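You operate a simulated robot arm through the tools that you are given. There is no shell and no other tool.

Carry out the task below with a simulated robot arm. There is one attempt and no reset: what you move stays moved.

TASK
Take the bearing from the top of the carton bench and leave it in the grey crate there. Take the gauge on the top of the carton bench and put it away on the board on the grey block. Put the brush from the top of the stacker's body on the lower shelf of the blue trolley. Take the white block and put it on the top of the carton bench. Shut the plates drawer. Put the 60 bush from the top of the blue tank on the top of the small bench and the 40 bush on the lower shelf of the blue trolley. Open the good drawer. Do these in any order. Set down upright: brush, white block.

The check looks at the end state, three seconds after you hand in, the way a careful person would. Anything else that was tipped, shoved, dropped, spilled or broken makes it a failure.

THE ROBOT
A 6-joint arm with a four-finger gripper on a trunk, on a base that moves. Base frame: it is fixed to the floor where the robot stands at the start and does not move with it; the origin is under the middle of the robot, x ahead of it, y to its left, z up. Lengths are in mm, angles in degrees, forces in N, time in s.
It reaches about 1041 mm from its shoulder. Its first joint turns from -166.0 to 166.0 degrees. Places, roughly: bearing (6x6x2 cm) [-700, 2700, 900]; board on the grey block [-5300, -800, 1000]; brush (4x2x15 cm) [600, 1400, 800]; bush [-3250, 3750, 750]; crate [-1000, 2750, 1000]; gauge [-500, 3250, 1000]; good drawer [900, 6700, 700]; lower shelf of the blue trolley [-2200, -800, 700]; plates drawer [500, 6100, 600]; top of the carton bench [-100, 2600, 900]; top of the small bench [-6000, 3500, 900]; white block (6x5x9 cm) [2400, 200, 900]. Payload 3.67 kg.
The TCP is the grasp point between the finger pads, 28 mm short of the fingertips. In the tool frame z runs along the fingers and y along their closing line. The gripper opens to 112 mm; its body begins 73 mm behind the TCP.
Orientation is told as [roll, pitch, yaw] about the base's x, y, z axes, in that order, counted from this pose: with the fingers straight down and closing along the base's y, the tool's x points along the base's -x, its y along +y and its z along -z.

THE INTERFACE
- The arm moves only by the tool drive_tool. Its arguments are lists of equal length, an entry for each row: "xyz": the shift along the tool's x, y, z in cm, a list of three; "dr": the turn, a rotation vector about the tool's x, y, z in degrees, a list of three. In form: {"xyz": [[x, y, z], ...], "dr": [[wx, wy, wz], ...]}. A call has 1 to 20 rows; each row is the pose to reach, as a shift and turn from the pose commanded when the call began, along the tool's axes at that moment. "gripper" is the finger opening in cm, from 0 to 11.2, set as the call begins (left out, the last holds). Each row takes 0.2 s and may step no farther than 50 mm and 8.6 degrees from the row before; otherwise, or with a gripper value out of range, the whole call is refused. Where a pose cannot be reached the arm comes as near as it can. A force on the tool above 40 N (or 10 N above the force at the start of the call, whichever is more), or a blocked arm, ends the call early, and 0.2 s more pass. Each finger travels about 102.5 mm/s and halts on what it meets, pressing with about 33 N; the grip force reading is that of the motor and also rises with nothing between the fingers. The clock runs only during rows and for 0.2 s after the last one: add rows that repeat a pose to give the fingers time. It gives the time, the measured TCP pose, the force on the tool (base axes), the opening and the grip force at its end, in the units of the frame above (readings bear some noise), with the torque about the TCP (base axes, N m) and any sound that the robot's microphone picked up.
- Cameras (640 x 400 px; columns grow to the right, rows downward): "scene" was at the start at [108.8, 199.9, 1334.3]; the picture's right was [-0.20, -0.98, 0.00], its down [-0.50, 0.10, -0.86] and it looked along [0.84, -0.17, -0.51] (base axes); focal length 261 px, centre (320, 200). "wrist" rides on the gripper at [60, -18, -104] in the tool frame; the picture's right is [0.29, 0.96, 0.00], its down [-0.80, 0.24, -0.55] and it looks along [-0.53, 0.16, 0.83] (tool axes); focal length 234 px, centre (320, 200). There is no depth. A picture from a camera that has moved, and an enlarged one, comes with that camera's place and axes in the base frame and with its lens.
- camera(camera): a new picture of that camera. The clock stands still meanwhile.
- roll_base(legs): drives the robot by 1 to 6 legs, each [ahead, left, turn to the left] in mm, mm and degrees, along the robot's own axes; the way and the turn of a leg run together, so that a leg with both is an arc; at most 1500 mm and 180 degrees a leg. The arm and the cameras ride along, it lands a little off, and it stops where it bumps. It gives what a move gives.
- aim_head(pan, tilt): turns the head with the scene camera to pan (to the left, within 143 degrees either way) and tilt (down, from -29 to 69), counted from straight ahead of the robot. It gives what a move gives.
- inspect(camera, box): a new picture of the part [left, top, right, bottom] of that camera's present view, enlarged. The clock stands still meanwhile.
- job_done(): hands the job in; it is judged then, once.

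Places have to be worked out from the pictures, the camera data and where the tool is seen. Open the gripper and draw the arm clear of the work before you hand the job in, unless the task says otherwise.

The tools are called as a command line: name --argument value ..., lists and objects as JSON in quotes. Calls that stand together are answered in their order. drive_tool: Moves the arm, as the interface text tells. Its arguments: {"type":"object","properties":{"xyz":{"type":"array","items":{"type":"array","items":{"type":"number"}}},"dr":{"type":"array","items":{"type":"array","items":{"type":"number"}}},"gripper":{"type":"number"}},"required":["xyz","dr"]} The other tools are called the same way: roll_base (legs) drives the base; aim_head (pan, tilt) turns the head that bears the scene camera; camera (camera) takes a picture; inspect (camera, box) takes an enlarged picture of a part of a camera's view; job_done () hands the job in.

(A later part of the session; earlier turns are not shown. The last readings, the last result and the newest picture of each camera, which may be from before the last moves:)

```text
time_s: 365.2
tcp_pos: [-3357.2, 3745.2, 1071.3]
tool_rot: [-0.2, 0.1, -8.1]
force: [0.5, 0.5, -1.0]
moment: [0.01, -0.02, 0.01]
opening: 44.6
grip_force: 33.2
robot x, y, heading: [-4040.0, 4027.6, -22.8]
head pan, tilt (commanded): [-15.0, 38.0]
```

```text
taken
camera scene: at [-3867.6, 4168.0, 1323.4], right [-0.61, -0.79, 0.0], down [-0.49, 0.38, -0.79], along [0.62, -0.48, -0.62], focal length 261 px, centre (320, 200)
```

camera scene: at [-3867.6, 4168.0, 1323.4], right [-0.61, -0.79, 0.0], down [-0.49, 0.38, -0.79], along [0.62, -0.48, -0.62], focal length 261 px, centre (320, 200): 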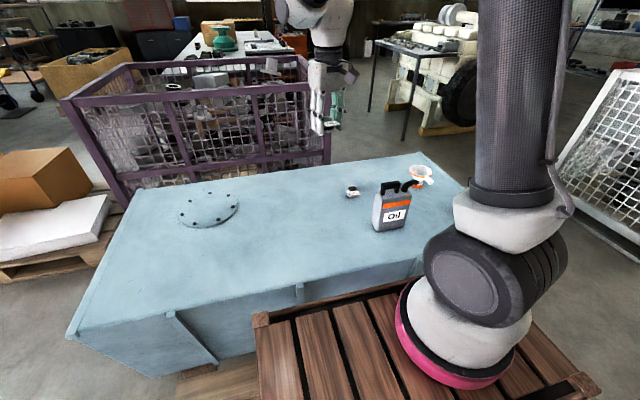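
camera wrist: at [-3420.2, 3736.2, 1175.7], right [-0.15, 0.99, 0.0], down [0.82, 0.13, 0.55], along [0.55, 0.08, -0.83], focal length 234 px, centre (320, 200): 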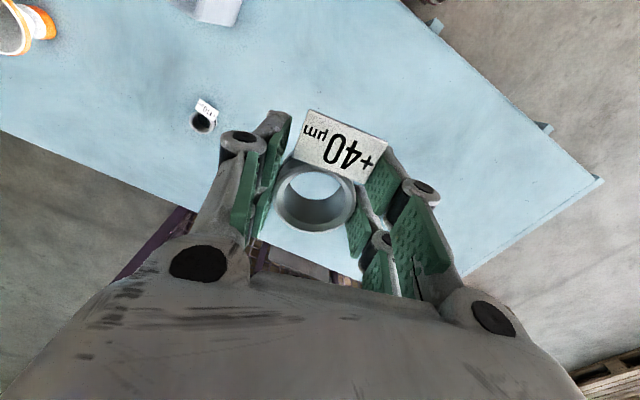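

The +40 bush is held. Now the drive back to the trolley's open side, in checked stages. First: back away from the tank and go south-west, then turn.

roll_base --legs '[[-400, 0, 0], [320, -760, 0], [320, -760, 0]]'

```text
time_s: 375.7
tcp_pos: [-3718.8, 2263.5, 1071.1]
tool_rot: [-0.2, 0.0, -8.2]
force: [0.2, 1.0, -1.2]
moment: [0.02, 0.02, -0.01]
opening: 44.8
grip_force: 33.3
robot x, y, heading: [-4404.1, 2547.3, -22.8]
head pan, tilt (commanded): [-15.0, 38.0]
```

roll_base --legs '[[0, 0, 109.6], [-265, -1220, 0]]'

```text
time_s: 386.6
tcp_pos: [-3163.3, 2970.8, 1070.9]
tool_rot: [-0.2, 0.0, 103.1]
force: [0.3, -0.7, 0.5]
moment: [-0.01, 0.03, 0.0]
opening: 44.8
grip_force: 33.0
robot x, y, heading: [-3175.6, 2232.7, 88.5]
head pan, tilt (commanded): [-15.0, 38.0]
```

roll_base --legs '[[-595, 75, 1]]'

aim_head --pan 25 --tilt 45

camera --camera "scene"

```text
time_s: 390.0
tcp_pos: [-3261.0, 2374.7, 1071.8]
tool_rot: [-0.3, 0.0, 104.4]
force: [0.3, -0.1, -1.7]
moment: [-0.03, 0.02, 0.01]
opening: 44.7
grip_force: 32.7
robot x, y, heading: [-3263.4, 1637.5, 89.8]
head pan, tilt (commanded): [-15.0, 38.0]
```

```text
time_s: 391.1
tcp_pos: [-3260.4, 2373.5, 1070.8]
tool_rot: [-0.3, 0.0, 104.3]
force: [0.3, 0.0, -0.5]
moment: [0.01, 0.02, -0.03]
opening: 44.8
grip_force: 33.0
robot x, y, heading: [-3260.8, 1636.9, 90.1]
head pan, tilt (commanded): [25.0, 45.0]
```

```text
taken
camera scene: at [-3510.2, 1733.8, 1313.1], right [0.91, 0.42, 0.0], down [0.29, -0.64, -0.71], along [-0.29, 0.64, -0.71], focal length 261 px, centre (320, 200)
```

scene: 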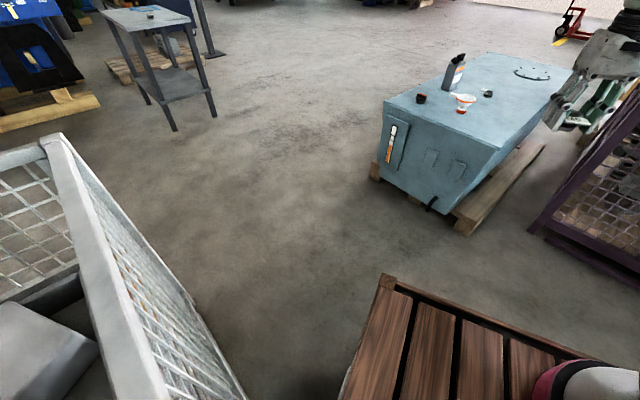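

On track. Continue backing south through the gap.

roll_base --legs '[[-1200, 25, 0], [-1000, 20, 0]]'

```text
time_s: 401.9
tcp_pos: [-3309.2, 196.0, 1071.0]
tool_rot: [-0.2, 0.0, 105.3]
force: [0.8, -0.1, -1.0]
moment: [0.02, 0.0, -0.05]
opening: 44.9
grip_force: 32.7
robot x, y, heading: [-3298.3, -540.1, 90.7]
head pan, tilt (commanded): [25.0, 45.0]
```

roll_base --legs '[[0, 30, 25.4], [-1130, 0, 0]]'

aim_head --pan -10 --tilt 30

camera --camera "scene"

```text
time_s: 408.9
tcp_pos: [-3157.1, -884.0, 1070.9]
tool_rot: [-0.2, 0.0, 130.7]
force: [0.4, 0.1, -1.1]
moment: [0.02, 0.0, -0.04]
opening: 44.7
grip_force: 32.8
robot x, y, heading: [-2831.4, -1549.6, 116.1]
head pan, tilt (commanded): [25.0, 45.0]
```

```text
time_s: 409.9
tcp_pos: [-3157.7, -885.9, 1071.3]
tool_rot: [-0.2, 0.0, 130.9]
force: [0.9, -0.1, 0.1]
moment: [0.02, 0.03, -0.03]
opening: 44.9
grip_force: 32.8
robot x, y, heading: [-2830.0, -1547.3, 116.4]
head pan, tilt (commanded): [-10.0, 30.0]
```

```text
taken
camera scene: at [-3055.4, -1534.2, 1335.7], right [0.96, 0.28, 0.0], down [0.14, -0.48, -0.87], along [-0.24, 0.83, -0.5], focal length 261 px, centre (320, 200)
```

scene: 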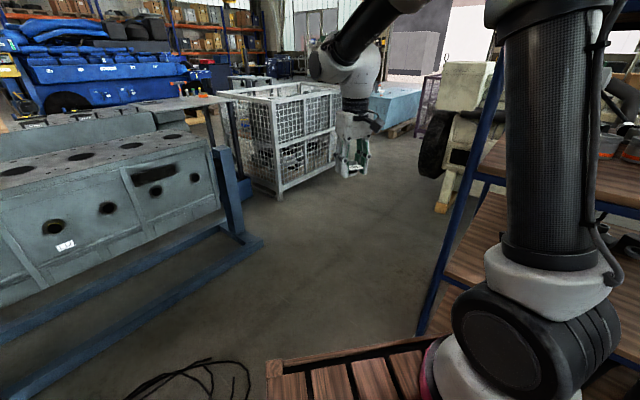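

At the lane's south end. Turn to face the trolley's open side and take up position ~30 cm west of the brush.

roll_base --legs '[[0, 0, -48.9], [-264, -341, 0]]'

aim_head --pan 0 --tilt 30

camera --camera "scene"

```text
time_s: 411.7
tcp_pos: [-2828.1, -822.5, 1073.7]
tool_rot: [0.7, 0.4, 104.9]
force: [-17.2, -53.5, 25.7]
moment: [7.75, -2.18, 0.72]
opening: 45.0
grip_force: 33.3
robot x, y, heading: [-2833.8, -1552.4, 88.4]
head pan, tilt (commanded): [-10.0, 30.0]
stopped in leg 1: the force on the tool passed its limit at 301 N (the readings are from after the stop); the commanded pose is now the measured one
```

```text
time_s: 412.4
tcp_pos: [-2828.5, -822.2, 1074.6]
tool_rot: [0.5, 0.3, 104.8]
force: [-30.6, -74.8, 32.5]
moment: [10.55, -3.74, 1.3]
opening: 44.6
grip_force: 32.7
robot x, y, heading: [-2832.0, -1548.2, 88.4]
head pan, tilt (commanded): [0.0, 30.0]
```

```text
taken
camera scene: at [-3044.7, -1434.2, 1335.9], right [1.0, -0.03, 0.0], down [-0.01, -0.5, -0.87], along [0.02, 0.87, -0.5], focal length 261 px, centre (320, 200)
```

scene: 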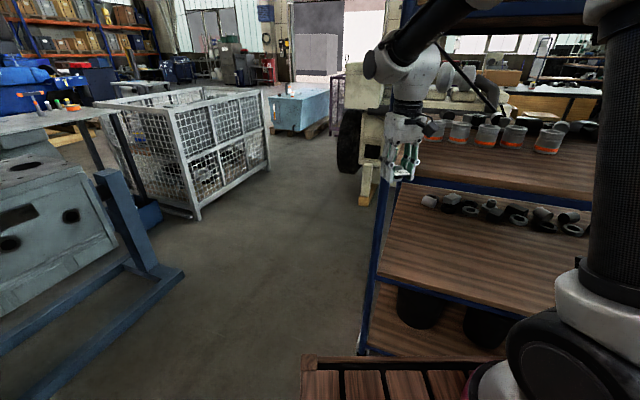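

The gripper caught the trolley's corner post while turning. Turn back to release, then inspect the trolley and brush.

roll_base --legs '[[0, 0, 6]]'

camera --camera "scene"

camera --camera "wrist"

```text
time_s: 413.4
tcp_pos: [-2901.4, -820.8, 1069.9]
tool_rot: [0.4, 0.5, 110.7]
force: [0.5, -0.5, -1.4]
moment: [-0.01, 0.02, 0.02]
opening: 44.8
grip_force: 33.0
robot x, y, heading: [-2828.5, -1548.1, 94.4]
head pan, tilt (commanded): [0.0, 30.0]
```

```text
taken
camera scene: at [-3054.0, -1451.4, 1335.7], right [1.0, 0.07, 0.0], down [0.04, -0.5, -0.87], along [-0.06, 0.86, -0.5], focal length 261 px, centre (320, 200)
```

scene: 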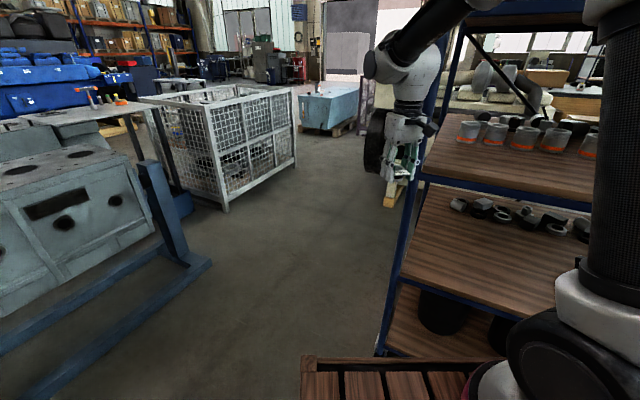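

```text
taken
camera wrist: at [-2864.2, -868.7, 1175.8], right [-0.8, -0.61, 0.01], down [-0.5, 0.67, 0.55], along [-0.34, 0.43, -0.84], focal length 234 px, centre (320, 200)
```

wrist: 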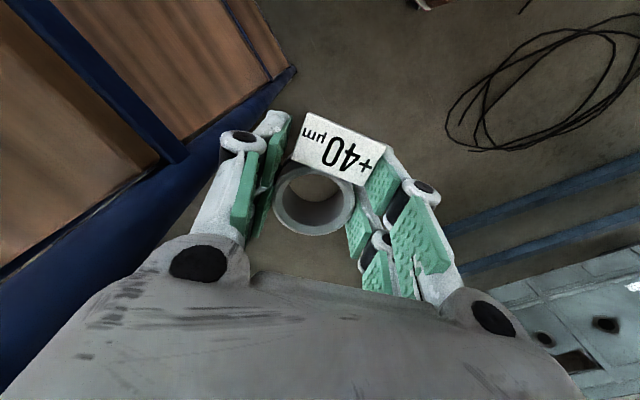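

Released; the bush is still held. Let me zoom on the trolley contents to verify nothing moved.

inspect --camera "scene" --box '[420, 90, 620, 250]'

aim_head --pan -35 --tilt 28

camera --camera "scene"

```text
2.50 times, centred on (520, 170) of scene
camera zoom: at [-3054.0, -1451.4, 1335.7], right [1.0, 0.07, 0.0], down [0.04, -0.5, -0.87], along [-0.06, 0.86, -0.5], focal length 653 px, centre (-180, 275)
```

zoom: 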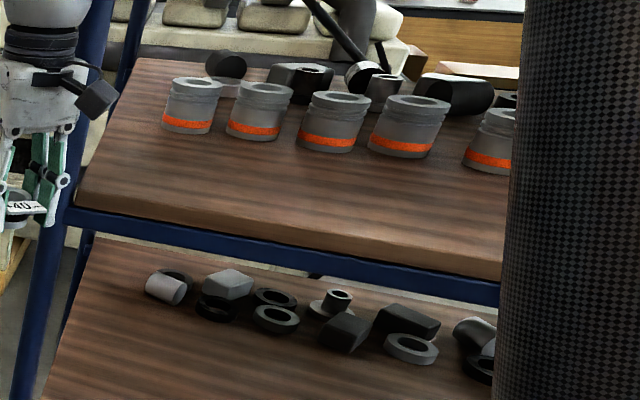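

```text
time_s: 414.4
tcp_pos: [-2903.1, -819.8, 1070.9]
tool_rot: [0.5, 0.5, 110.5]
force: [0.4, -0.6, -0.6]
moment: [-0.01, 0.02, 0.0]
opening: 44.9
grip_force: 33.0
robot x, y, heading: [-2835.6, -1549.0, 94.3]
head pan, tilt (commanded): [-35.0, 28.0]
```

```text
taken
camera scene: at [-3000.7, -1463.1, 1338.9], right [0.86, -0.51, 0.0], down [-0.24, -0.4, -0.88], along [0.45, 0.76, -0.47], focal length 261 px, centre (320, 200)
```

scene: 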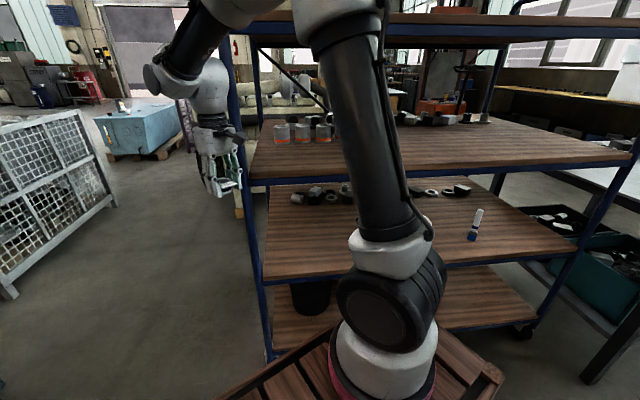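

Brush and everything on the trolley are undisturbed. Now back straight away first, then turn.

roll_base --legs '[[-387, -190, 0], [0, 0, -26.8]]'

aim_head --pan -10 --tilt 32

camera --camera "scene"

```text
time_s: 418.4
tcp_pos: [-2344.7, -1239.3, 1070.5]
tool_rot: [0.5, 0.5, 83.8]
force: [0.7, 0.3, -0.6]
moment: [-0.03, 0.01, -0.01]
opening: 45.1
grip_force: 32.8
robot x, y, heading: [-2615.1, -1920.9, 67.1]
head pan, tilt (commanded): [-35.0, 28.0]
```

```text
time_s: 419.2
tcp_pos: [-2345.0, -1239.8, 1071.1]
tool_rot: [0.5, 0.5, 83.7]
force: [-0.5, -0.3, 0.1]
moment: [0.04, 0.03, 0.01]
opening: 44.7
grip_force: 33.7
robot x, y, heading: [-2609.3, -1920.2, 67.4]
head pan, tilt (commanded): [-10.0, 32.0]
```

```text
taken
camera scene: at [-2753.4, -1741.2, 1332.6], right [0.84, -0.54, 0.0], down [-0.29, -0.45, -0.85], along [0.46, 0.71, -0.53], focal length 261 px, centre (320, 200)
```

scene: 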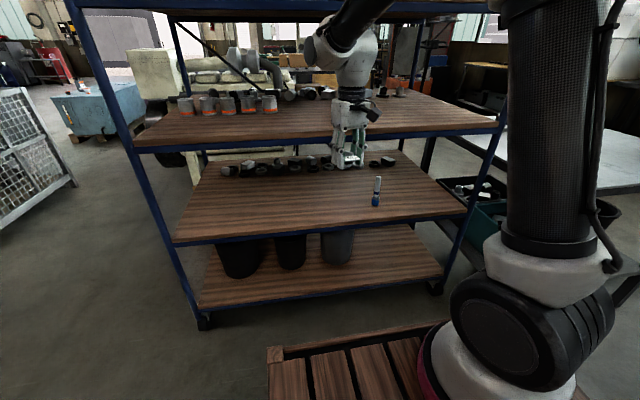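

In position; the brush is visible to the right. Extend to ~905 mm ahead, set yaw slightly right of heading, then pitch the gripper 35°.

drive_tool --xyz '[[-4.5, -0.2, 0], [-9, -0.45, 0], [-13.5, -0.7, 0], [-18, -0.9, 0], [-18, -0.9, 0]]' --dr '[[0, 0, 6], [0, 0, 12], [0, 0, 18], [0, 0, 24], [0, 0, 24]]'

drive_tool --xyz '[[0, 0, 0], [0, 0, 0], [0, 0, 0], [0, 0, 0], [0, 0, 0], [0, 0, 0]]' --dr '[[0, -7, 0], [0, -14, 0], [0, -21, 0], [0, -28, 0], [0, -35, 0], [0, -35, 0]]'

camera --camera "wrist"

camera --camera "scene"

```text
time_s: 420.4
tcp_pos: [-2315.4, -1063.6, 1069.7]
tool_rot: [0.3, 0.7, 59.5]
force: [-0.1, -0.2, 0.0]
moment: [0.02, -0.02, 0.02]
opening: 44.9
grip_force: 32.4
robot x, y, heading: [-2612.0, -1922.6, 67.6]
head pan, tilt (commanded): [-10.0, 32.0]
```

```text
time_s: 421.8
tcp_pos: [-2315.6, -1061.0, 1069.8]
tool_rot: [0.3, -34.3, 59.5]
force: [0.0, 0.8, -0.3]
moment: [-0.01, 0.03, 0.03]
opening: 44.9
grip_force: 32.8
robot x, y, heading: [-2610.7, -1920.4, 67.5]
head pan, tilt (commanded): [-10.0, 32.0]
```

```text
taken
camera wrist: at [-2356.0, -1164.1, 1121.8], right [-0.95, 0.28, -0.16], down [-0.03, 0.42, 0.91], along [0.32, 0.87, -0.39], focal length 234 px, centre (320, 200)
```

wrist: 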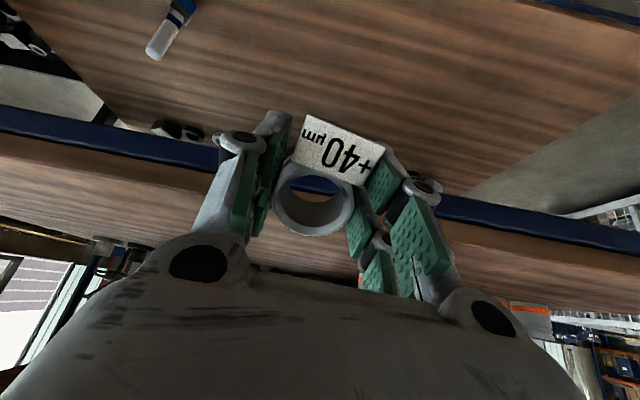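

```text
taken
camera scene: at [-2753.4, -1741.1, 1332.6], right [0.84, -0.54, 0.0], down [-0.29, -0.45, -0.85], along [0.46, 0.71, -0.53], focal length 261 px, centre (320, 200)
```

scene: 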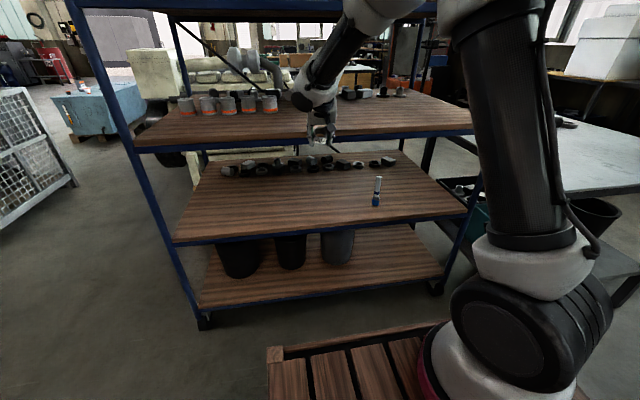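

Clearance to the shelf edge is ~4 cm; back the base another 4 cm, then lower to z≈770.

roll_base --legs '[[-40, 0, 0]]'

drive_tool --xyz '[[2.5, 0, 3.6], [5.0, 0, 7.2], [7.5, 0, 10.8], [10.0, 0, 14.4], [12.4, 0, 18.0], [14.9, 0, 21.6], [17.2, 0, 24.6], [17.2, 0, 24.6]]' --dr '[[0, 0, 0], [0, 0, 0], [0, 0, 0], [0, 0, 0], [0, 0, 0], [0, 0, 0], [0, 0, 0], [0, 0, 0]]'

camera --camera "scene"

camera --camera "wrist"

```text
time_s: 422.7
tcp_pos: [-2331.3, -1100.4, 1069.2]
tool_rot: [0.3, -34.3, 59.5]
force: [-0.3, -0.3, -0.3]
moment: [-0.03, -0.02, 0.01]
opening: 44.6
grip_force: 32.8
robot x, y, heading: [-2629.2, -1958.4, 67.6]
head pan, tilt (commanded): [-10.0, 32.0]
```

```text
time_s: 424.5
tcp_pos: [-2332.0, -1101.8, 769.0]
tool_rot: [0.4, -34.3, 59.5]
force: [0.1, -0.7, -1.2]
moment: [0.0, 0.01, -0.04]
opening: 44.9
grip_force: 32.9
robot x, y, heading: [-2629.4, -1957.7, 67.4]
head pan, tilt (commanded): [-10.0, 32.0]
```

```text
taken
camera scene: at [-2769.1, -1778.9, 1332.6], right [0.84, -0.54, 0.0], down [-0.29, -0.45, -0.85], along [0.46, 0.71, -0.53], focal length 261 px, centre (320, 200)
```

scene: 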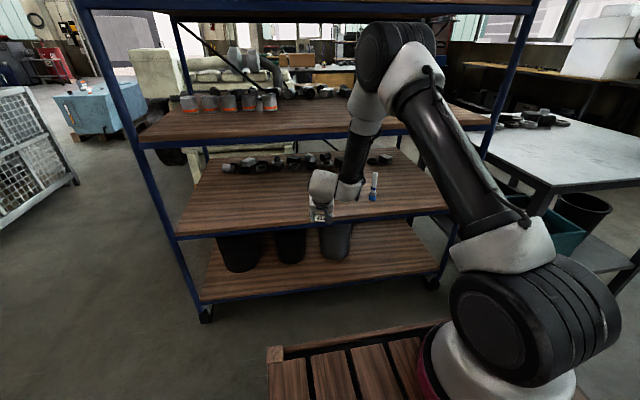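

```text
taken
camera wrist: at [-2372.3, -1204.7, 822.3], right [-0.95, 0.28, -0.16], down [-0.03, 0.42, 0.91], along [0.32, 0.86, -0.39], focal length 234 px, centre (320, 200)
```

wrist: 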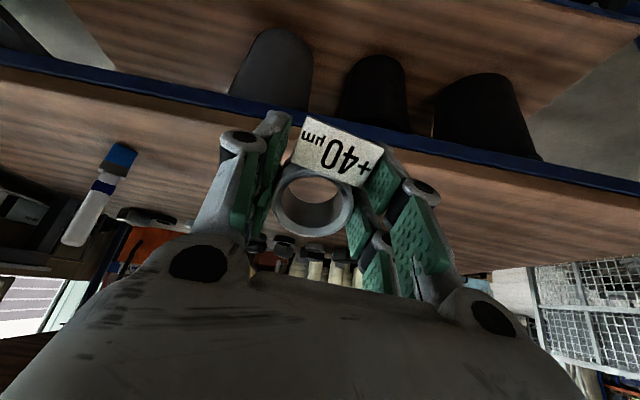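

Lower another 4.4 cm outside, then advance ~19 cm so the bush sits ~7 cm in from the edge.

drive_tool --xyz '[[2.48, 0, 3.63], [-0.6, 0.52, 5.73], [-3.7, 1.04, 7.83], [-6.75, 1.57, 9.93], [-9.8, 2.09, 12.0], [-12.9, 2.61, 14.1], [-12.9, 2.61, 14.1]]' --dr '[[0, 0, 0], [0, 0, 0], [0, 0, 0], [0, 0, 0], [0, 0, 0], [0, 0, 0], [0, 0, 0]]'

camera --camera "scene"

camera --camera "wrist"

```text
time_s: 426.1
tcp_pos: [-2263.9, -927.8, 725.4]
tool_rot: [0.4, -34.3, 59.5]
force: [0.3, 0.1, -0.9]
moment: [-0.05, 0.01, 0.03]
opening: 45.0
grip_force: 32.7
robot x, y, heading: [-2625.9, -1958.4, 67.1]
head pan, tilt (commanded): [-10.0, 32.0]
```

```text
taken
camera scene: at [-2769.1, -1778.9, 1332.6], right [0.84, -0.54, 0.0], down [-0.29, -0.45, -0.85], along [0.46, 0.71, -0.53], focal length 261 px, centre (320, 200)
```

scene: 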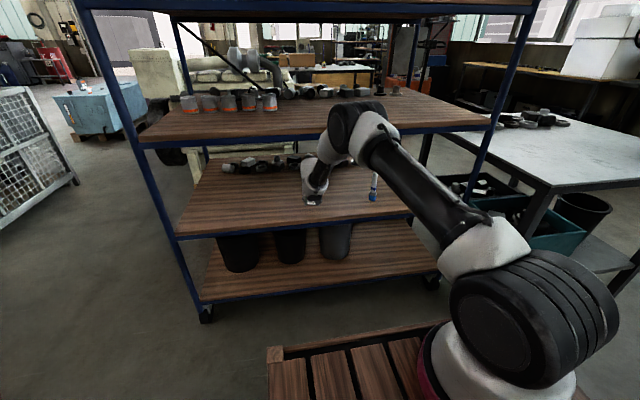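

```text
taken
camera wrist: at [-2304.4, -1030.0, 778.0], right [-0.95, 0.28, -0.16], down [-0.03, 0.42, 0.91], along [0.32, 0.87, -0.39], focal length 234 px, centre (320, 200)
```

wrist: 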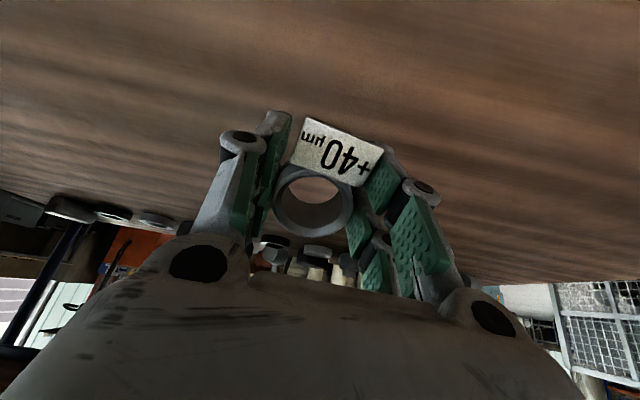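

Inside the bay at ~7 cm depth. Lower to touch the shelf in fine steps.

drive_tool --xyz '[[0.5, 0, 0.74], [0.9, 0, 1.32], [1.07, 0, 1.57], [1.18, 0, 1.73]]' --dr '[[0, 0, 0], [0, 0, 0], [0, 0, 0], [0, 0, 0]]'

inspect --camera "scene" --box '[270, 150, 400, 240]'

```text
time_s: 427.1
tcp_pos: [-2262.0, -927.3, 704.5]
tool_rot: [0.3, -34.3, 59.5]
force: [0.2, -0.6, 0.0]
moment: [0.01, -0.01, 0.0]
opening: 45.1
grip_force: 32.9
robot x, y, heading: [-2626.5, -1958.2, 67.4]
head pan, tilt (commanded): [-10.0, 32.0]
```

```text
4.44 times, centred on (335, 195) of scene
camera zoom: at [-2769.1, -1778.9, 1332.6], right [0.84, -0.54, 0.0], down [-0.29, -0.45, -0.85], along [0.46, 0.71, -0.53], focal length 1162 px, centre (253, 222)
```

zoom: 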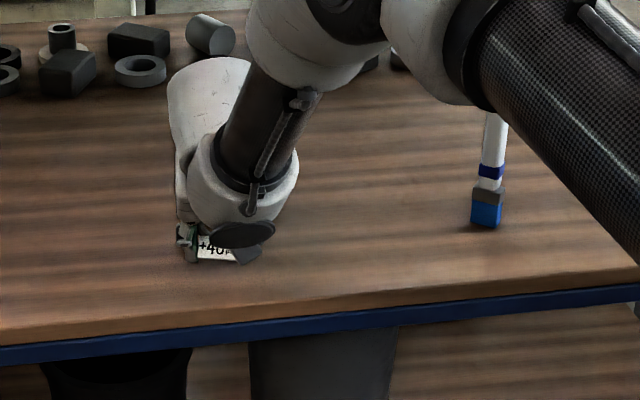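

drive_tool --xyz '[[0.11, 0, 0.165], [0.22, 0, 0.33], [0.34, 0, 0.5], [0.45, 0, 0.66]]' --dr '[[0, 0, 0], [0, 0, 0], [0, 0, 0], [0, 0, 0]]'

```text
time_s: 428.1
tcp_pos: [-2263.1, -928.2, 697.4]
tool_rot: [0.4, -34.4, 59.5]
force: [-0.6, -0.1, -0.4]
moment: [0.02, -0.01, 0.02]
opening: 44.9
grip_force: 33.0
robot x, y, heading: [-2625.6, -1957.6, 67.2]
head pan, tilt (commanded): [-10.0, 32.0]
```

drive_tool --xyz '[[0.11, 0, 0.165], [0.22, 0, 0.33], [0.34, 0, 0.5], [0.45, 0, 0.66]]' --dr '[[0, 0, 0], [0, 0, 0], [0, 0, 0], [0, 0, 0]]'

inspect --camera "scene" --box '[290, 170, 360, 220]'

```text
time_s: 429.0
tcp_pos: [-2261.1, -925.4, 696.0]
tool_rot: [0.3, -34.8, 59.5]
force: [0.0, 1.2, 10.4]
moment: [-0.17, -0.26, 0.02]
opening: 45.1
grip_force: 33.2
robot x, y, heading: [-2624.0, -1956.4, 67.2]
head pan, tilt (commanded): [-10.0, 32.0]
stopped in row 4: the force on the tool passed its limit at 43 N (the readings are from after the stop); the commanded pose is now the measured one
```

```text
8.00 times, centred on (325, 195) of scene
camera zoom: at [-2769.2, -1779.5, 1332.6], right [0.84, -0.54, 0.0], down [-0.29, -0.45, -0.85], along [0.46, 0.71, -0.53], focal length 2091 px, centre (280, 240)
```

zoom: 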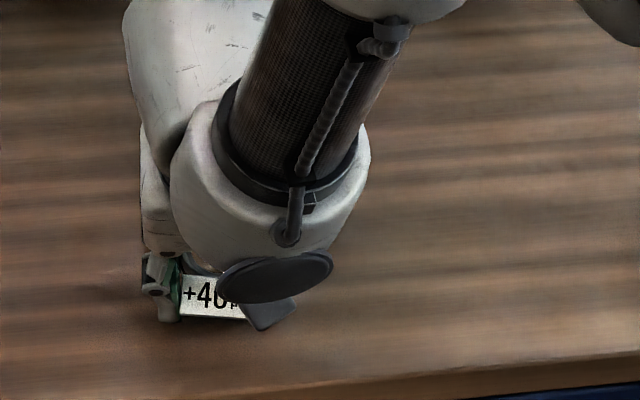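

Touching the shelf. Ease off ~1 mm and release so the bush settles onto its base.

drive_tool --xyz '[[-0.06, 0, -0.08], [-0.06, 0, -0.08]]' --dr '[[0, 0, 0], [0, 0, 0]]'

drive_tool --xyz '[[0, 0, 0], [0, 0, 0], [0, 0, 0], [0, 0, 0], [0, 0, 0]]' --dr '[[0, 0, 0], [0, 0, 0], [0, 0, 0], [0, 0, 0], [0, 0, 0]]' --gripper 9.0

camera --camera "wrist"

```text
time_s: 429.6
tcp_pos: [-2260.7, -927.4, 696.0]
tool_rot: [0.4, -34.7, 59.5]
force: [2.1, 6.1, 10.1]
moment: [0.03, -0.13, 0.09]
opening: 45.2
grip_force: 32.7
robot x, y, heading: [-2626.9, -1960.5, 67.5]
head pan, tilt (commanded): [-10.0, 32.0]
```

```text
time_s: 430.8
tcp_pos: [-2261.2, -927.6, 694.0]
tool_rot: [0.3, -34.6, 59.5]
force: [0.7, 0.0, 0.3]
moment: [-0.04, 0.01, -0.01]
opening: 90.2
grip_force: 0.0
robot x, y, heading: [-2626.5, -1959.9, 67.5]
head pan, tilt (commanded): [-10.0, 32.0]
```

```text
taken
camera wrist: at [-2301.2, -1029.4, 747.2], right [-0.95, 0.28, -0.16], down [-0.03, 0.41, 0.91], along [0.32, 0.87, -0.38], focal length 234 px, centre (320, 200)
```

wrist: 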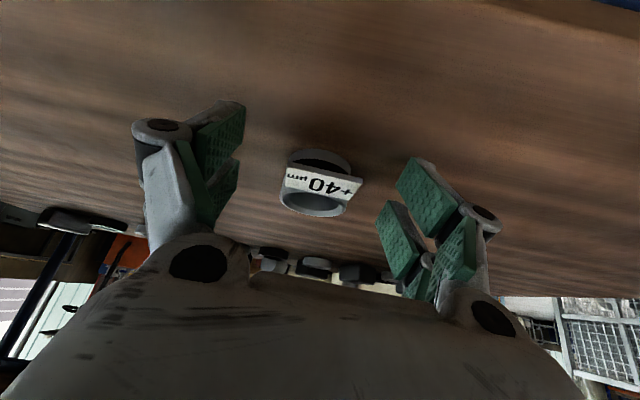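

The +40 bush sits upright on the shelf. Withdraw: up slightly, then straight back out, then raise.

drive_tool --xyz '[[-0.6, 0, -0.8], [-1.13, 0, -1.65], [1.9, -0.52, -3.75], [5.0, -1.04, -5.85], [8.1, -1.56, -7.95], [11.2, -2.1, -10.0], [14.3, -2.6, -12.1], [14.3, -2.6, -12.1]]' --dr '[[0, 0, 0], [0, 0, 0], [0, 0, 0], [0, 0, 0], [0, 0, 0], [0, 0, 0], [0, 0, 0], [0, 0, 0]]'

camera --camera "scene"

camera --camera "wrist"

```text
time_s: 432.6
tcp_pos: [-2336.0, -1100.6, 711.2]
tool_rot: [0.3, -34.5, 59.4]
force: [-0.1, -0.4, -0.3]
moment: [0.01, -0.02, 0.0]
opening: 90.3
grip_force: 0.1
robot x, y, heading: [-2629.4, -1954.2, 67.2]
head pan, tilt (commanded): [-10.0, 32.0]
```

```text
taken
camera scene: at [-2769.1, -1779.1, 1332.6], right [0.84, -0.54, 0.0], down [-0.29, -0.45, -0.85], along [0.46, 0.71, -0.53], focal length 261 px, centre (320, 200)
```

scene: 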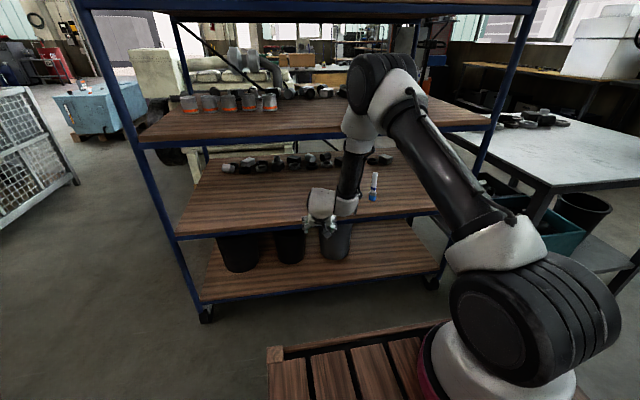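

```text
taken
camera wrist: at [-2376.3, -1202.3, 762.9], right [-0.95, 0.28, -0.16], down [-0.03, 0.41, 0.91], along [0.32, 0.87, -0.38], focal length 234 px, centre (320, 200)
```

wrist: 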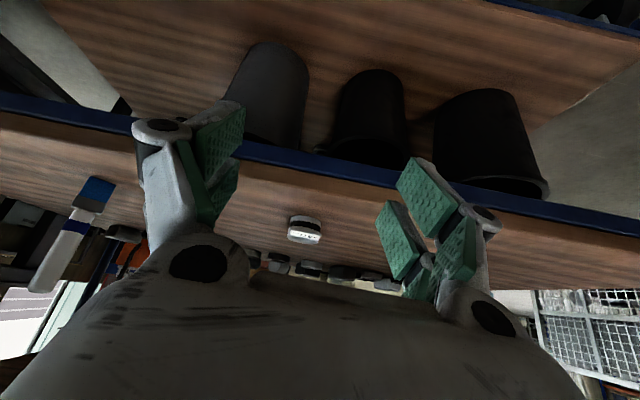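

Now raise the arm and return it to the vertical compact travel pose.

drive_tool --xyz '[[-2.5, 0, -3.6], [-5, 0, -7.2], [-7.5, 0, -10.8], [-10, 0, -14.4], [-12.4, 0, -18.0], [-14.9, 0, -21.6], [-17.4, 0, -25.2], [-20, 0, -28.8], [-20, 0, -28.8]]' --dr '[[0, 0, 0], [0, 0, 0], [0, 0, 0], [0, 0, 0], [0, 0, 0], [0, 0, 0], [0, 0, 0], [0, 0, 0], [0, 0, 0]]' --gripper 11.0

drive_tool --xyz '[[2.0, 0, -1.4], [4.0, 0, -2.8], [6.0, 0, -4.2], [8.0, 0, -5.6], [11.0, 0, -7.5], [14, 0, -9.5], [17, 0, -11.5], [20, 0, -13.5], [20, 0, -13.5]]' --dr '[[0, 7, -1], [0, 14, -2], [0, 21, -3], [0, 28, -4], [0, 34.5, -5], [0, 34.5, -5], [0, 34.5, -5], [0, 34.5, -5], [0, 34.5, -5]]'

```text
time_s: 434.6
tcp_pos: [-2334.1, -1102.6, 1064.3]
tool_rot: [0.3, -34.6, 59.6]
force: [-1.1, 0.4, 0.1]
moment: [0.02, 0.02, -0.01]
opening: 110.2
grip_force: 0.0
robot x, y, heading: [-2631.3, -1958.7, 67.3]
head pan, tilt (commanded): [-10.0, 32.0]
```

```text
time_s: 436.6
tcp_pos: [-2453.6, -1310.4, 1060.2]
tool_rot: [-1.2, 0.0, 64.3]
force: [-0.2, -0.2, 0.6]
moment: [-0.02, -0.03, -0.02]
opening: 109.9
grip_force: 0.0
robot x, y, heading: [-2629.2, -1959.4, 67.5]
head pan, tilt (commanded): [-10.0, 32.0]
```

Compact the arm a little more, then drive north again through the known lane.

drive_tool --xyz '[[3.5, 0, -1.5], [7, 0, -3], [10.5, 0, -4.5], [14, 0, -6], [14, 0, -6]]' --dr '[[0, 0, 0], [0, 0, 0], [0, 0, 0], [0, 0, 0], [0, 0, 0]]'

roll_base --legs '[[0, 0, 48.7], [800, 0, 0]]'

```text
time_s: 437.8
tcp_pos: [-2513.2, -1433.0, 1120.6]
tool_rot: [-1.2, 0.0, 64.3]
force: [-0.5, 0.4, 0.0]
moment: [0.0, -0.03, 0.04]
opening: 110.1
grip_force: 0.1
robot x, y, heading: [-2629.4, -1957.2, 67.4]
head pan, tilt (commanded): [-10.0, 32.0]
```

```text
time_s: 444.3
tcp_pos: [-3296.7, -813.1, 1121.4]
tool_rot: [-1.1, -0.1, 113.2]
force: [-0.5, 1.0, 0.2]
moment: [0.02, -0.06, -0.01]
opening: 109.9
grip_force: 0.1
robot x, y, heading: [-2973.9, -1246.1, 116.0]
head pan, tilt (commanded): [-10.0, 32.0]
```

roll_base --legs '[[780, 0, 0], [0, 0, -26], [1000, -20, 0]]'

```text
time_s: 454.6
tcp_pos: [-3430.2, 981.4, 1120.9]
tool_rot: [-1.1, -0.1, 88.2]
force: [0.4, 0.1, -0.6]
moment: [0.01, -0.01, -0.04]
opening: 110.0
grip_force: 0.0
robot x, y, heading: [-3320.0, 451.9, 91.0]
head pan, tilt (commanded): [-10.0, 32.0]
```

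roll_base --legs '[[1187, -75, -1], [560, -60, 0]]'

```text
time_s: 463.4
tcp_pos: [-3319.1, 2717.7, 1121.0]
tool_rot: [-1.1, -0.1, 88.0]
force: [-0.1, -0.2, -0.5]
moment: [0.02, 0.01, -0.01]
opening: 110.1
grip_force: 0.1
robot x, y, heading: [-3208.5, 2191.5, 91.2]
head pan, tilt (commanded): [-10.0, 32.0]
```

Continue around the tank's west side to the north.

roll_base --legs '[[334, 1185, 0], [1250, -40, 0], [1150, -20, 0]]'

aim_head --pan -60 --tilt 18

camera --camera "scene"

aim_head --pan -100 --tilt 18

camera --camera "scene"

```text
time_s: 481.1
tcp_pos: [-4600.4, 5439.3, 1121.2]
tool_rot: [-1.2, -0.1, 90.0]
force: [0.5, 0.3, -0.4]
moment: [0.01, -0.01, -0.03]
opening: 110.2
grip_force: 0.0
robot x, y, heading: [-4474.0, 4913.0, 92.8]
head pan, tilt (commanded): [-10.0, 32.0]
```

```text
time_s: 482.3
tcp_pos: [-4600.3, 5437.7, 1121.1]
tool_rot: [-1.2, -0.1, 89.8]
force: [0.5, -0.1, -0.4]
moment: [-0.01, -0.02, 0.02]
opening: 110.0
grip_force: 0.0
robot x, y, heading: [-4474.5, 4912.9, 93.0]
head pan, tilt (commanded): [-60.0, 18.0]
```

```text
taken
camera scene: at [-4612.7, 4978.0, 1355.0], right [0.54, -0.84, 0.0], down [-0.26, -0.17, -0.95], along [0.8, 0.52, -0.31], focal length 261 px, centre (320, 200)
```

scene: 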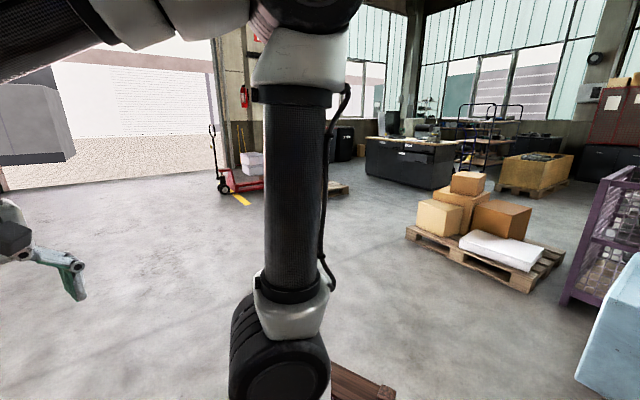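

```text
time_s: 483.4
tcp_pos: [-4600.5, 5438.7, 1120.9]
tool_rot: [-1.1, 0.0, 89.8]
force: [-0.3, -1.4, -1.1]
moment: [-0.02, -0.01, -0.02]
opening: 109.9
grip_force: 0.0
robot x, y, heading: [-4474.8, 4914.0, 92.9]
head pan, tilt (commanded): [-100.0, 18.0]
```

```text
taken
camera scene: at [-4598.5, 4915.7, 1355.1], right [-0.12, -0.99, 0.0], down [-0.31, 0.04, -0.95], along [0.94, -0.12, -0.31], focal length 261 px, centre (320, 200)
```

scene: 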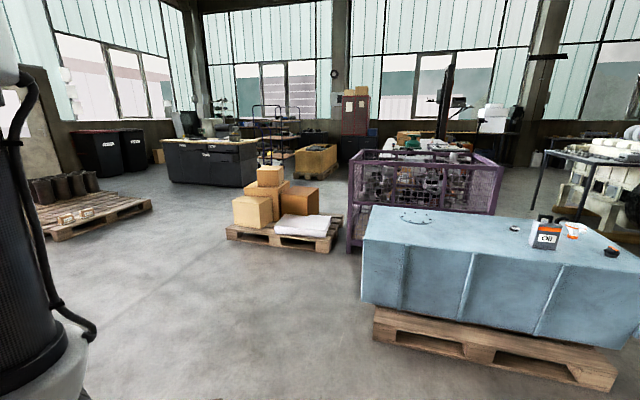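

I can see the dark tool desk with drawers to the east, beyond a pallet of cartons. Turn to face that way and drive across the open floor.

roll_base --legs '[[0, 0, -116.7], [737, 1027, 0], [737, 1027, 0]]'

aim_head --pan 0 --tilt 20

camera --camera "scene"

```text
time_s: 500.6
tcp_pos: [-1755.8, 6021.4, 1120.9]
tool_rot: [-1.3, -0.1, -26.4]
force: [0.7, -0.5, 0.5]
moment: [0.0, -0.01, 0.01]
opening: 110.1
grip_force: 0.1
robot x, y, heading: [-2283.7, 6141.6, -23.6]
head pan, tilt (commanded): [-100.0, 18.0]
```

```text
time_s: 502.4
tcp_pos: [-1754.6, 6022.0, 1120.9]
tool_rot: [-1.3, -0.2, -26.3]
force: [-0.2, -0.1, 0.2]
moment: [0.02, -0.02, 0.0]
opening: 110.3
grip_force: 0.0
robot x, y, heading: [-2281.8, 6140.7, -23.4]
head pan, tilt (commanded): [0.0, 20.0]
```

```text
taken
camera scene: at [-2090.1, 6295.8, 1351.8], right [-0.4, -0.92, 0.0], down [-0.31, 0.14, -0.94], along [0.86, -0.37, -0.34], focal length 261 px, centre (320, 200)
```

scene: 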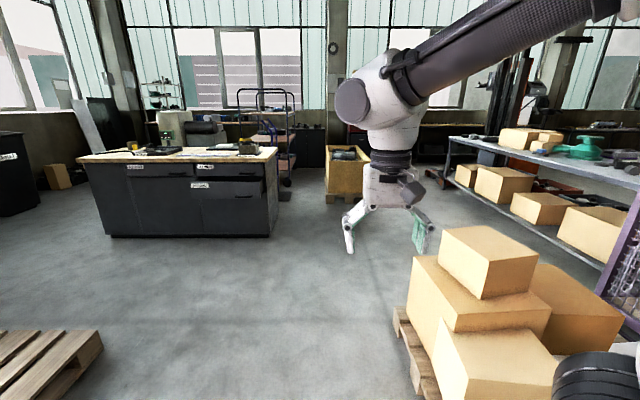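

Zoom on the desk's drawers to read labels.

inspect --camera "scene" --box '[70, 130, 290, 250]'

inspect --camera "scene" --box '[170, 150, 290, 220]'

```text
2.91 times, centred on (180, 190) of scene
camera zoom: at [-2090.1, 6295.8, 1351.8], right [-0.4, -0.92, 0.0], down [-0.31, 0.14, -0.94], along [0.86, -0.37, -0.34], focal length 760 px, centre (727, 229)
```

zoom: 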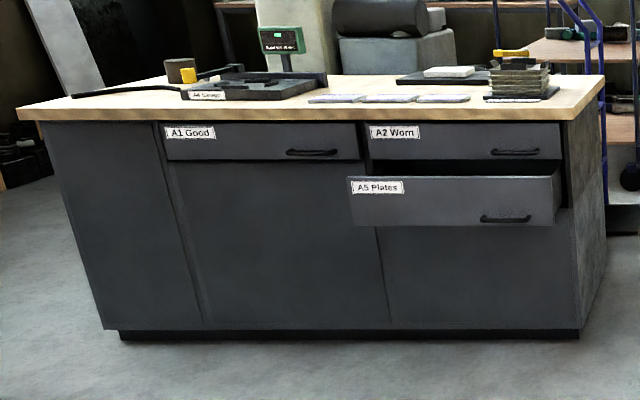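

```text
5.33 times, centred on (230, 185) of scene
camera zoom: at [-2090.1, 6295.8, 1351.8], right [-0.4, -0.92, 0.0], down [-0.31, 0.14, -0.94], along [0.86, -0.37, -0.34], focal length 1394 px, centre (800, 280)
```

zoom: 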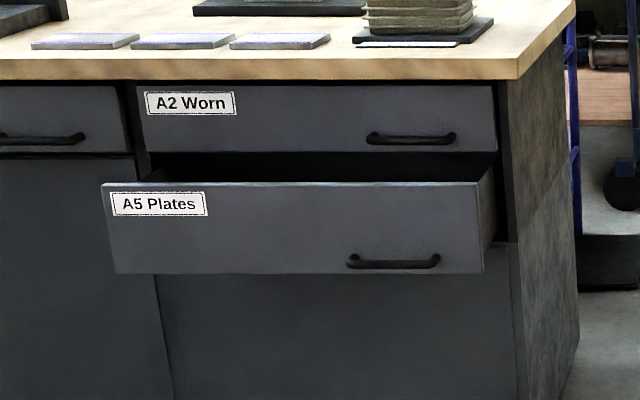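

Labels are clear: "A1 Good" (closed, top left), "A2 Worn", and "A5 Plates" open by ~20 cm. I'll drive to face the desk in front of the Plates drawer.

roll_base --legs '[[686, 475, 0], [600, 474, 0]]'

aim_head --pan -10 --tilt 32

camera --camera "scene"

```text
time_s: 510.6
tcp_pos: [-168.9, 6352.6, 1122.0]
tool_rot: [-1.3, 0.0, -27.1]
force: [-0.2, 0.2, -0.4]
moment: [0.0, -0.04, 0.02]
opening: 110.0
grip_force: 0.0
robot x, y, heading: [-689.8, 6484.1, -24.1]
head pan, tilt (commanded): [0.0, 20.0]
```

```text
time_s: 511.4
tcp_pos: [-168.7, 6352.5, 1121.5]
tool_rot: [-1.2, -0.1, -27.2]
force: [-0.8, -0.3, -0.1]
moment: [0.01, 0.03, 0.0]
opening: 110.1
grip_force: 0.1
robot x, y, heading: [-692.5, 6477.8, -24.2]
head pan, tilt (commanded): [-10.0, 32.0]
```

```text
taken
camera scene: at [-510.9, 6619.3, 1332.7], right [-0.56, -0.83, 0.0], down [-0.44, 0.3, -0.85], along [0.7, -0.48, -0.53], focal length 261 px, centre (320, 200)
```

scene: 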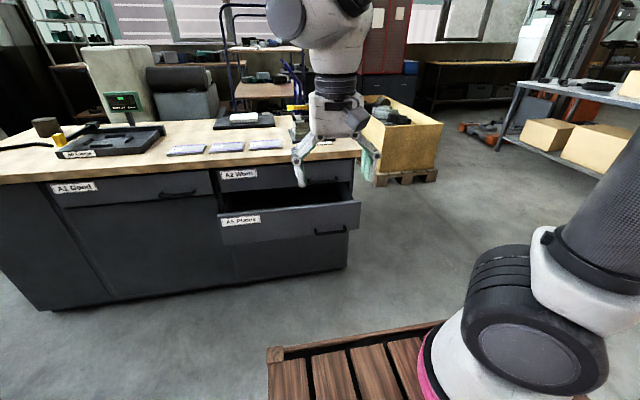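

inspect --camera "scene" --box '[200, 150, 380, 260]'

inspect --camera "scene" --box '[40, 150, 230, 260]'

```text
3.56 times, centred on (290, 205) of scene
camera zoom: at [-510.9, 6619.3, 1332.7], right [-0.56, -0.83, 0.0], down [-0.44, 0.3, -0.85], along [0.7, -0.48, -0.53], focal length 929 px, centre (427, 182)
```

zoom: 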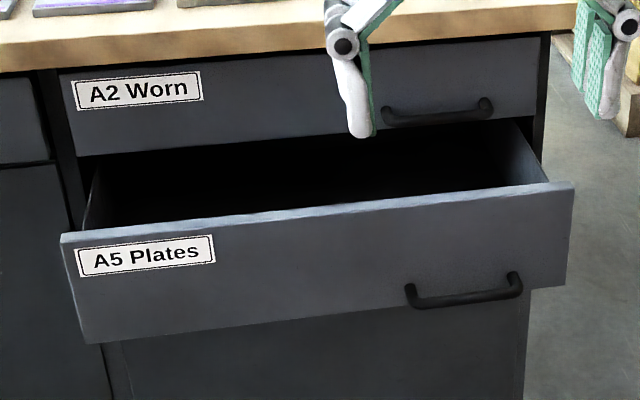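

```text
3.37 times, centred on (135, 205) of scene
camera zoom: at [-510.9, 6619.3, 1332.7], right [-0.56, -0.83, 0.0], down [-0.44, 0.3, -0.85], along [0.7, -0.48, -0.53], focal length 880 px, centre (943, 183)
```

zoom: 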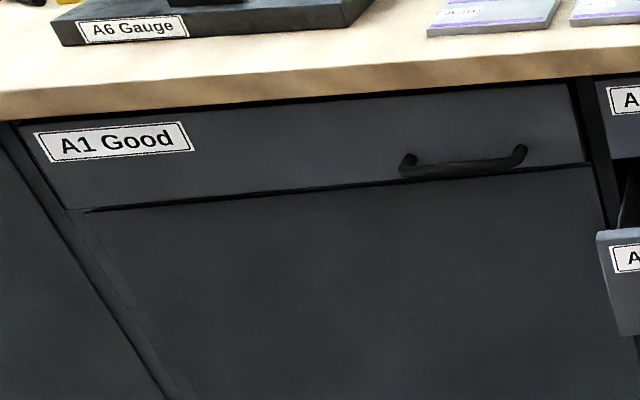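

The Plates front is ~1.10 m ahead and open by ~16 cm. I'll close the fingers, extend, pitch the gripper forward and lower it in front of the drawer panel.

drive_tool --xyz '[[-4.2, 0.8, 1.2], [-8.4, 1.6, 2.4], [-12.5, 2.3, 3.6], [-16.7, 3.1, 4.8], [-20.9, 3.9, 6.0], [-25.0, 4.7, 7.2], [-29.2, 5.5, 8.5], [-33.4, 6.2, 9.7], [-37.5, 7.0, 10.9], [-41.7, 7.8, 12.1], [-41.7, 7.8, 12.1]]' --dr '[[0, 0, -0.4], [0, 0, -0.8], [0, 0, -1.2], [0, 0, -1.6], [0, 0, -2], [0, 0, -2.4], [0, 0, -2.8], [0, 0, -3.2], [0, 0, -3.6], [0, 0, -3.7], [0, 0, -3.7]]' --gripper 0

drive_tool --xyz '[[0, 0, 0], [0, 0, 0], [0, 0, 0], [0, 0, 0], [0, 0, 0], [0, 0, 0], [0, 0, 0], [0, 0, 0], [0, 0, 0]]' --dr '[[0, -7.5, 0], [0, -15, 0], [0, -22.5, 0], [0, -30, 0], [0, -37.5, 0], [0, -45, 0], [0, -52.5, 0], [0, -60, 0], [0, -60, 0]]'

camera --camera "scene"

```text
time_s: 513.8
tcp_pos: [235.9, 6228.3, 1002.9]
tool_rot: [-1.2, 0.0, -23.4]
force: [0.1, -0.4, 0.1]
moment: [0.03, 0.01, 0.0]
opening: 0.3
grip_force: 32.7
robot x, y, heading: [-688.3, 6482.3, -24.2]
head pan, tilt (commanded): [-10.0, 32.0]
```

```text
time_s: 515.8
tcp_pos: [237.1, 6229.6, 999.6]
tool_rot: [-2.4, -60.0, -21.4]
force: [0.4, -0.2, -1.0]
moment: [-0.01, 0.03, -0.04]
opening: 0.0
grip_force: 33.1
robot x, y, heading: [-690.6, 6478.2, -23.8]
head pan, tilt (commanded): [-10.0, 32.0]
```

```text
taken
camera scene: at [-511.0, 6619.3, 1332.6], right [-0.56, -0.83, 0.0], down [-0.44, 0.3, -0.85], along [0.7, -0.48, -0.53], focal length 261 px, centre (320, 200)
```

scene: 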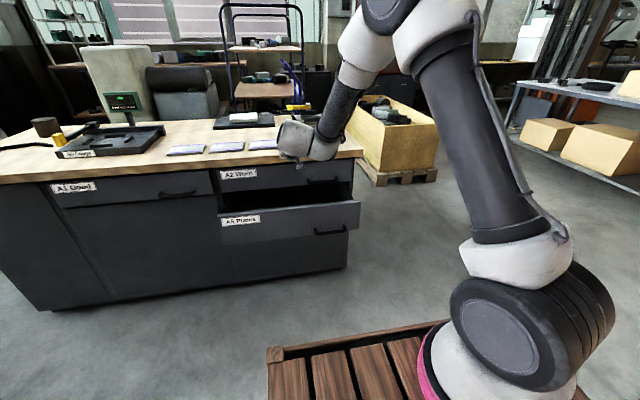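

Now lower in front of the drawer panel to z≈622, just short of contact.

drive_tool --xyz '[[3.4, 0, 2.6], [6.7, 0, 5.2], [10.1, 0, 7.7], [13.4, 0, 10.3], [16.8, 0, 12.9], [20.1, 0, 15.5], [23.5, 0, 18.0], [26.8, 0, 20.6], [30.2, 0, 23.2], [30.2, 0, 23.2]]' --dr '[[0, 0, 0], [0, 0, 0], [0, 0, 0], [0, 0, 0], [0, 0, 0], [0, 0, 0], [0, 0, 0], [0, 0, 0], [0, 0, 0], [0, 0, 0]]'

camera --camera "scene"

camera --camera "wrist"

```text
time_s: 518.0
tcp_pos: [280.0, 6204.9, 625.2]
tool_rot: [-3.3, -59.9, -20.8]
force: [0.6, 0.1, 0.3]
moment: [0.01, 0.03, 0.03]
opening: 0.0
grip_force: 32.9
robot x, y, heading: [-690.0, 6482.2, -23.9]
head pan, tilt (commanded): [-10.0, 32.0]
```

```text
taken
camera scene: at [-510.9, 6619.2, 1332.6], right [-0.56, -0.83, 0.0], down [-0.44, 0.3, -0.85], along [0.7, -0.48, -0.53], focal length 261 px, centre (320, 200)
```

scene: 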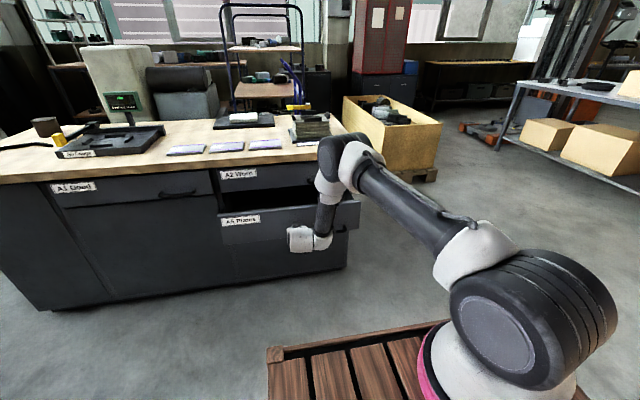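

```text
taken
camera wrist: at [161.7, 6236.5, 625.8], right [0.25, 0.93, -0.28], down [0.03, 0.28, 0.96], along [0.97, -0.25, 0.04], focal length 234 px, centre (320, 200)
```

wrist: 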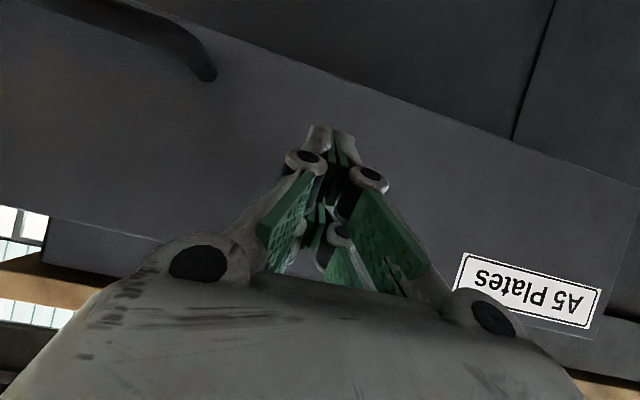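

Positioned in front of the panel centre. Drive the base forward 10 cm to begin pushing the drawer.

roll_base --legs '[[100, 0, 0]]'

camera --camera "scene"

```text
time_s: 519.1
tcp_pos: [371.5, 6163.0, 624.8]
tool_rot: [-3.3, -59.8, -20.7]
force: [-1.0, -0.1, -0.1]
moment: [-0.03, 0.02, -0.02]
opening: 0.0
grip_force: 36.1
robot x, y, heading: [-598.4, 6438.1, -24.1]
head pan, tilt (commanded): [-10.0, 32.0]
```

```text
taken
camera scene: at [-419.4, 6578.3, 1332.6], right [-0.56, -0.83, 0.0], down [-0.44, 0.3, -0.85], along [0.7, -0.48, -0.53], focal length 261 px, centre (320, 200)
```

scene: 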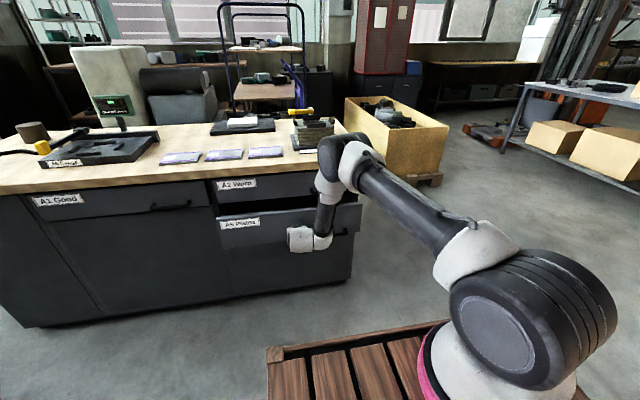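

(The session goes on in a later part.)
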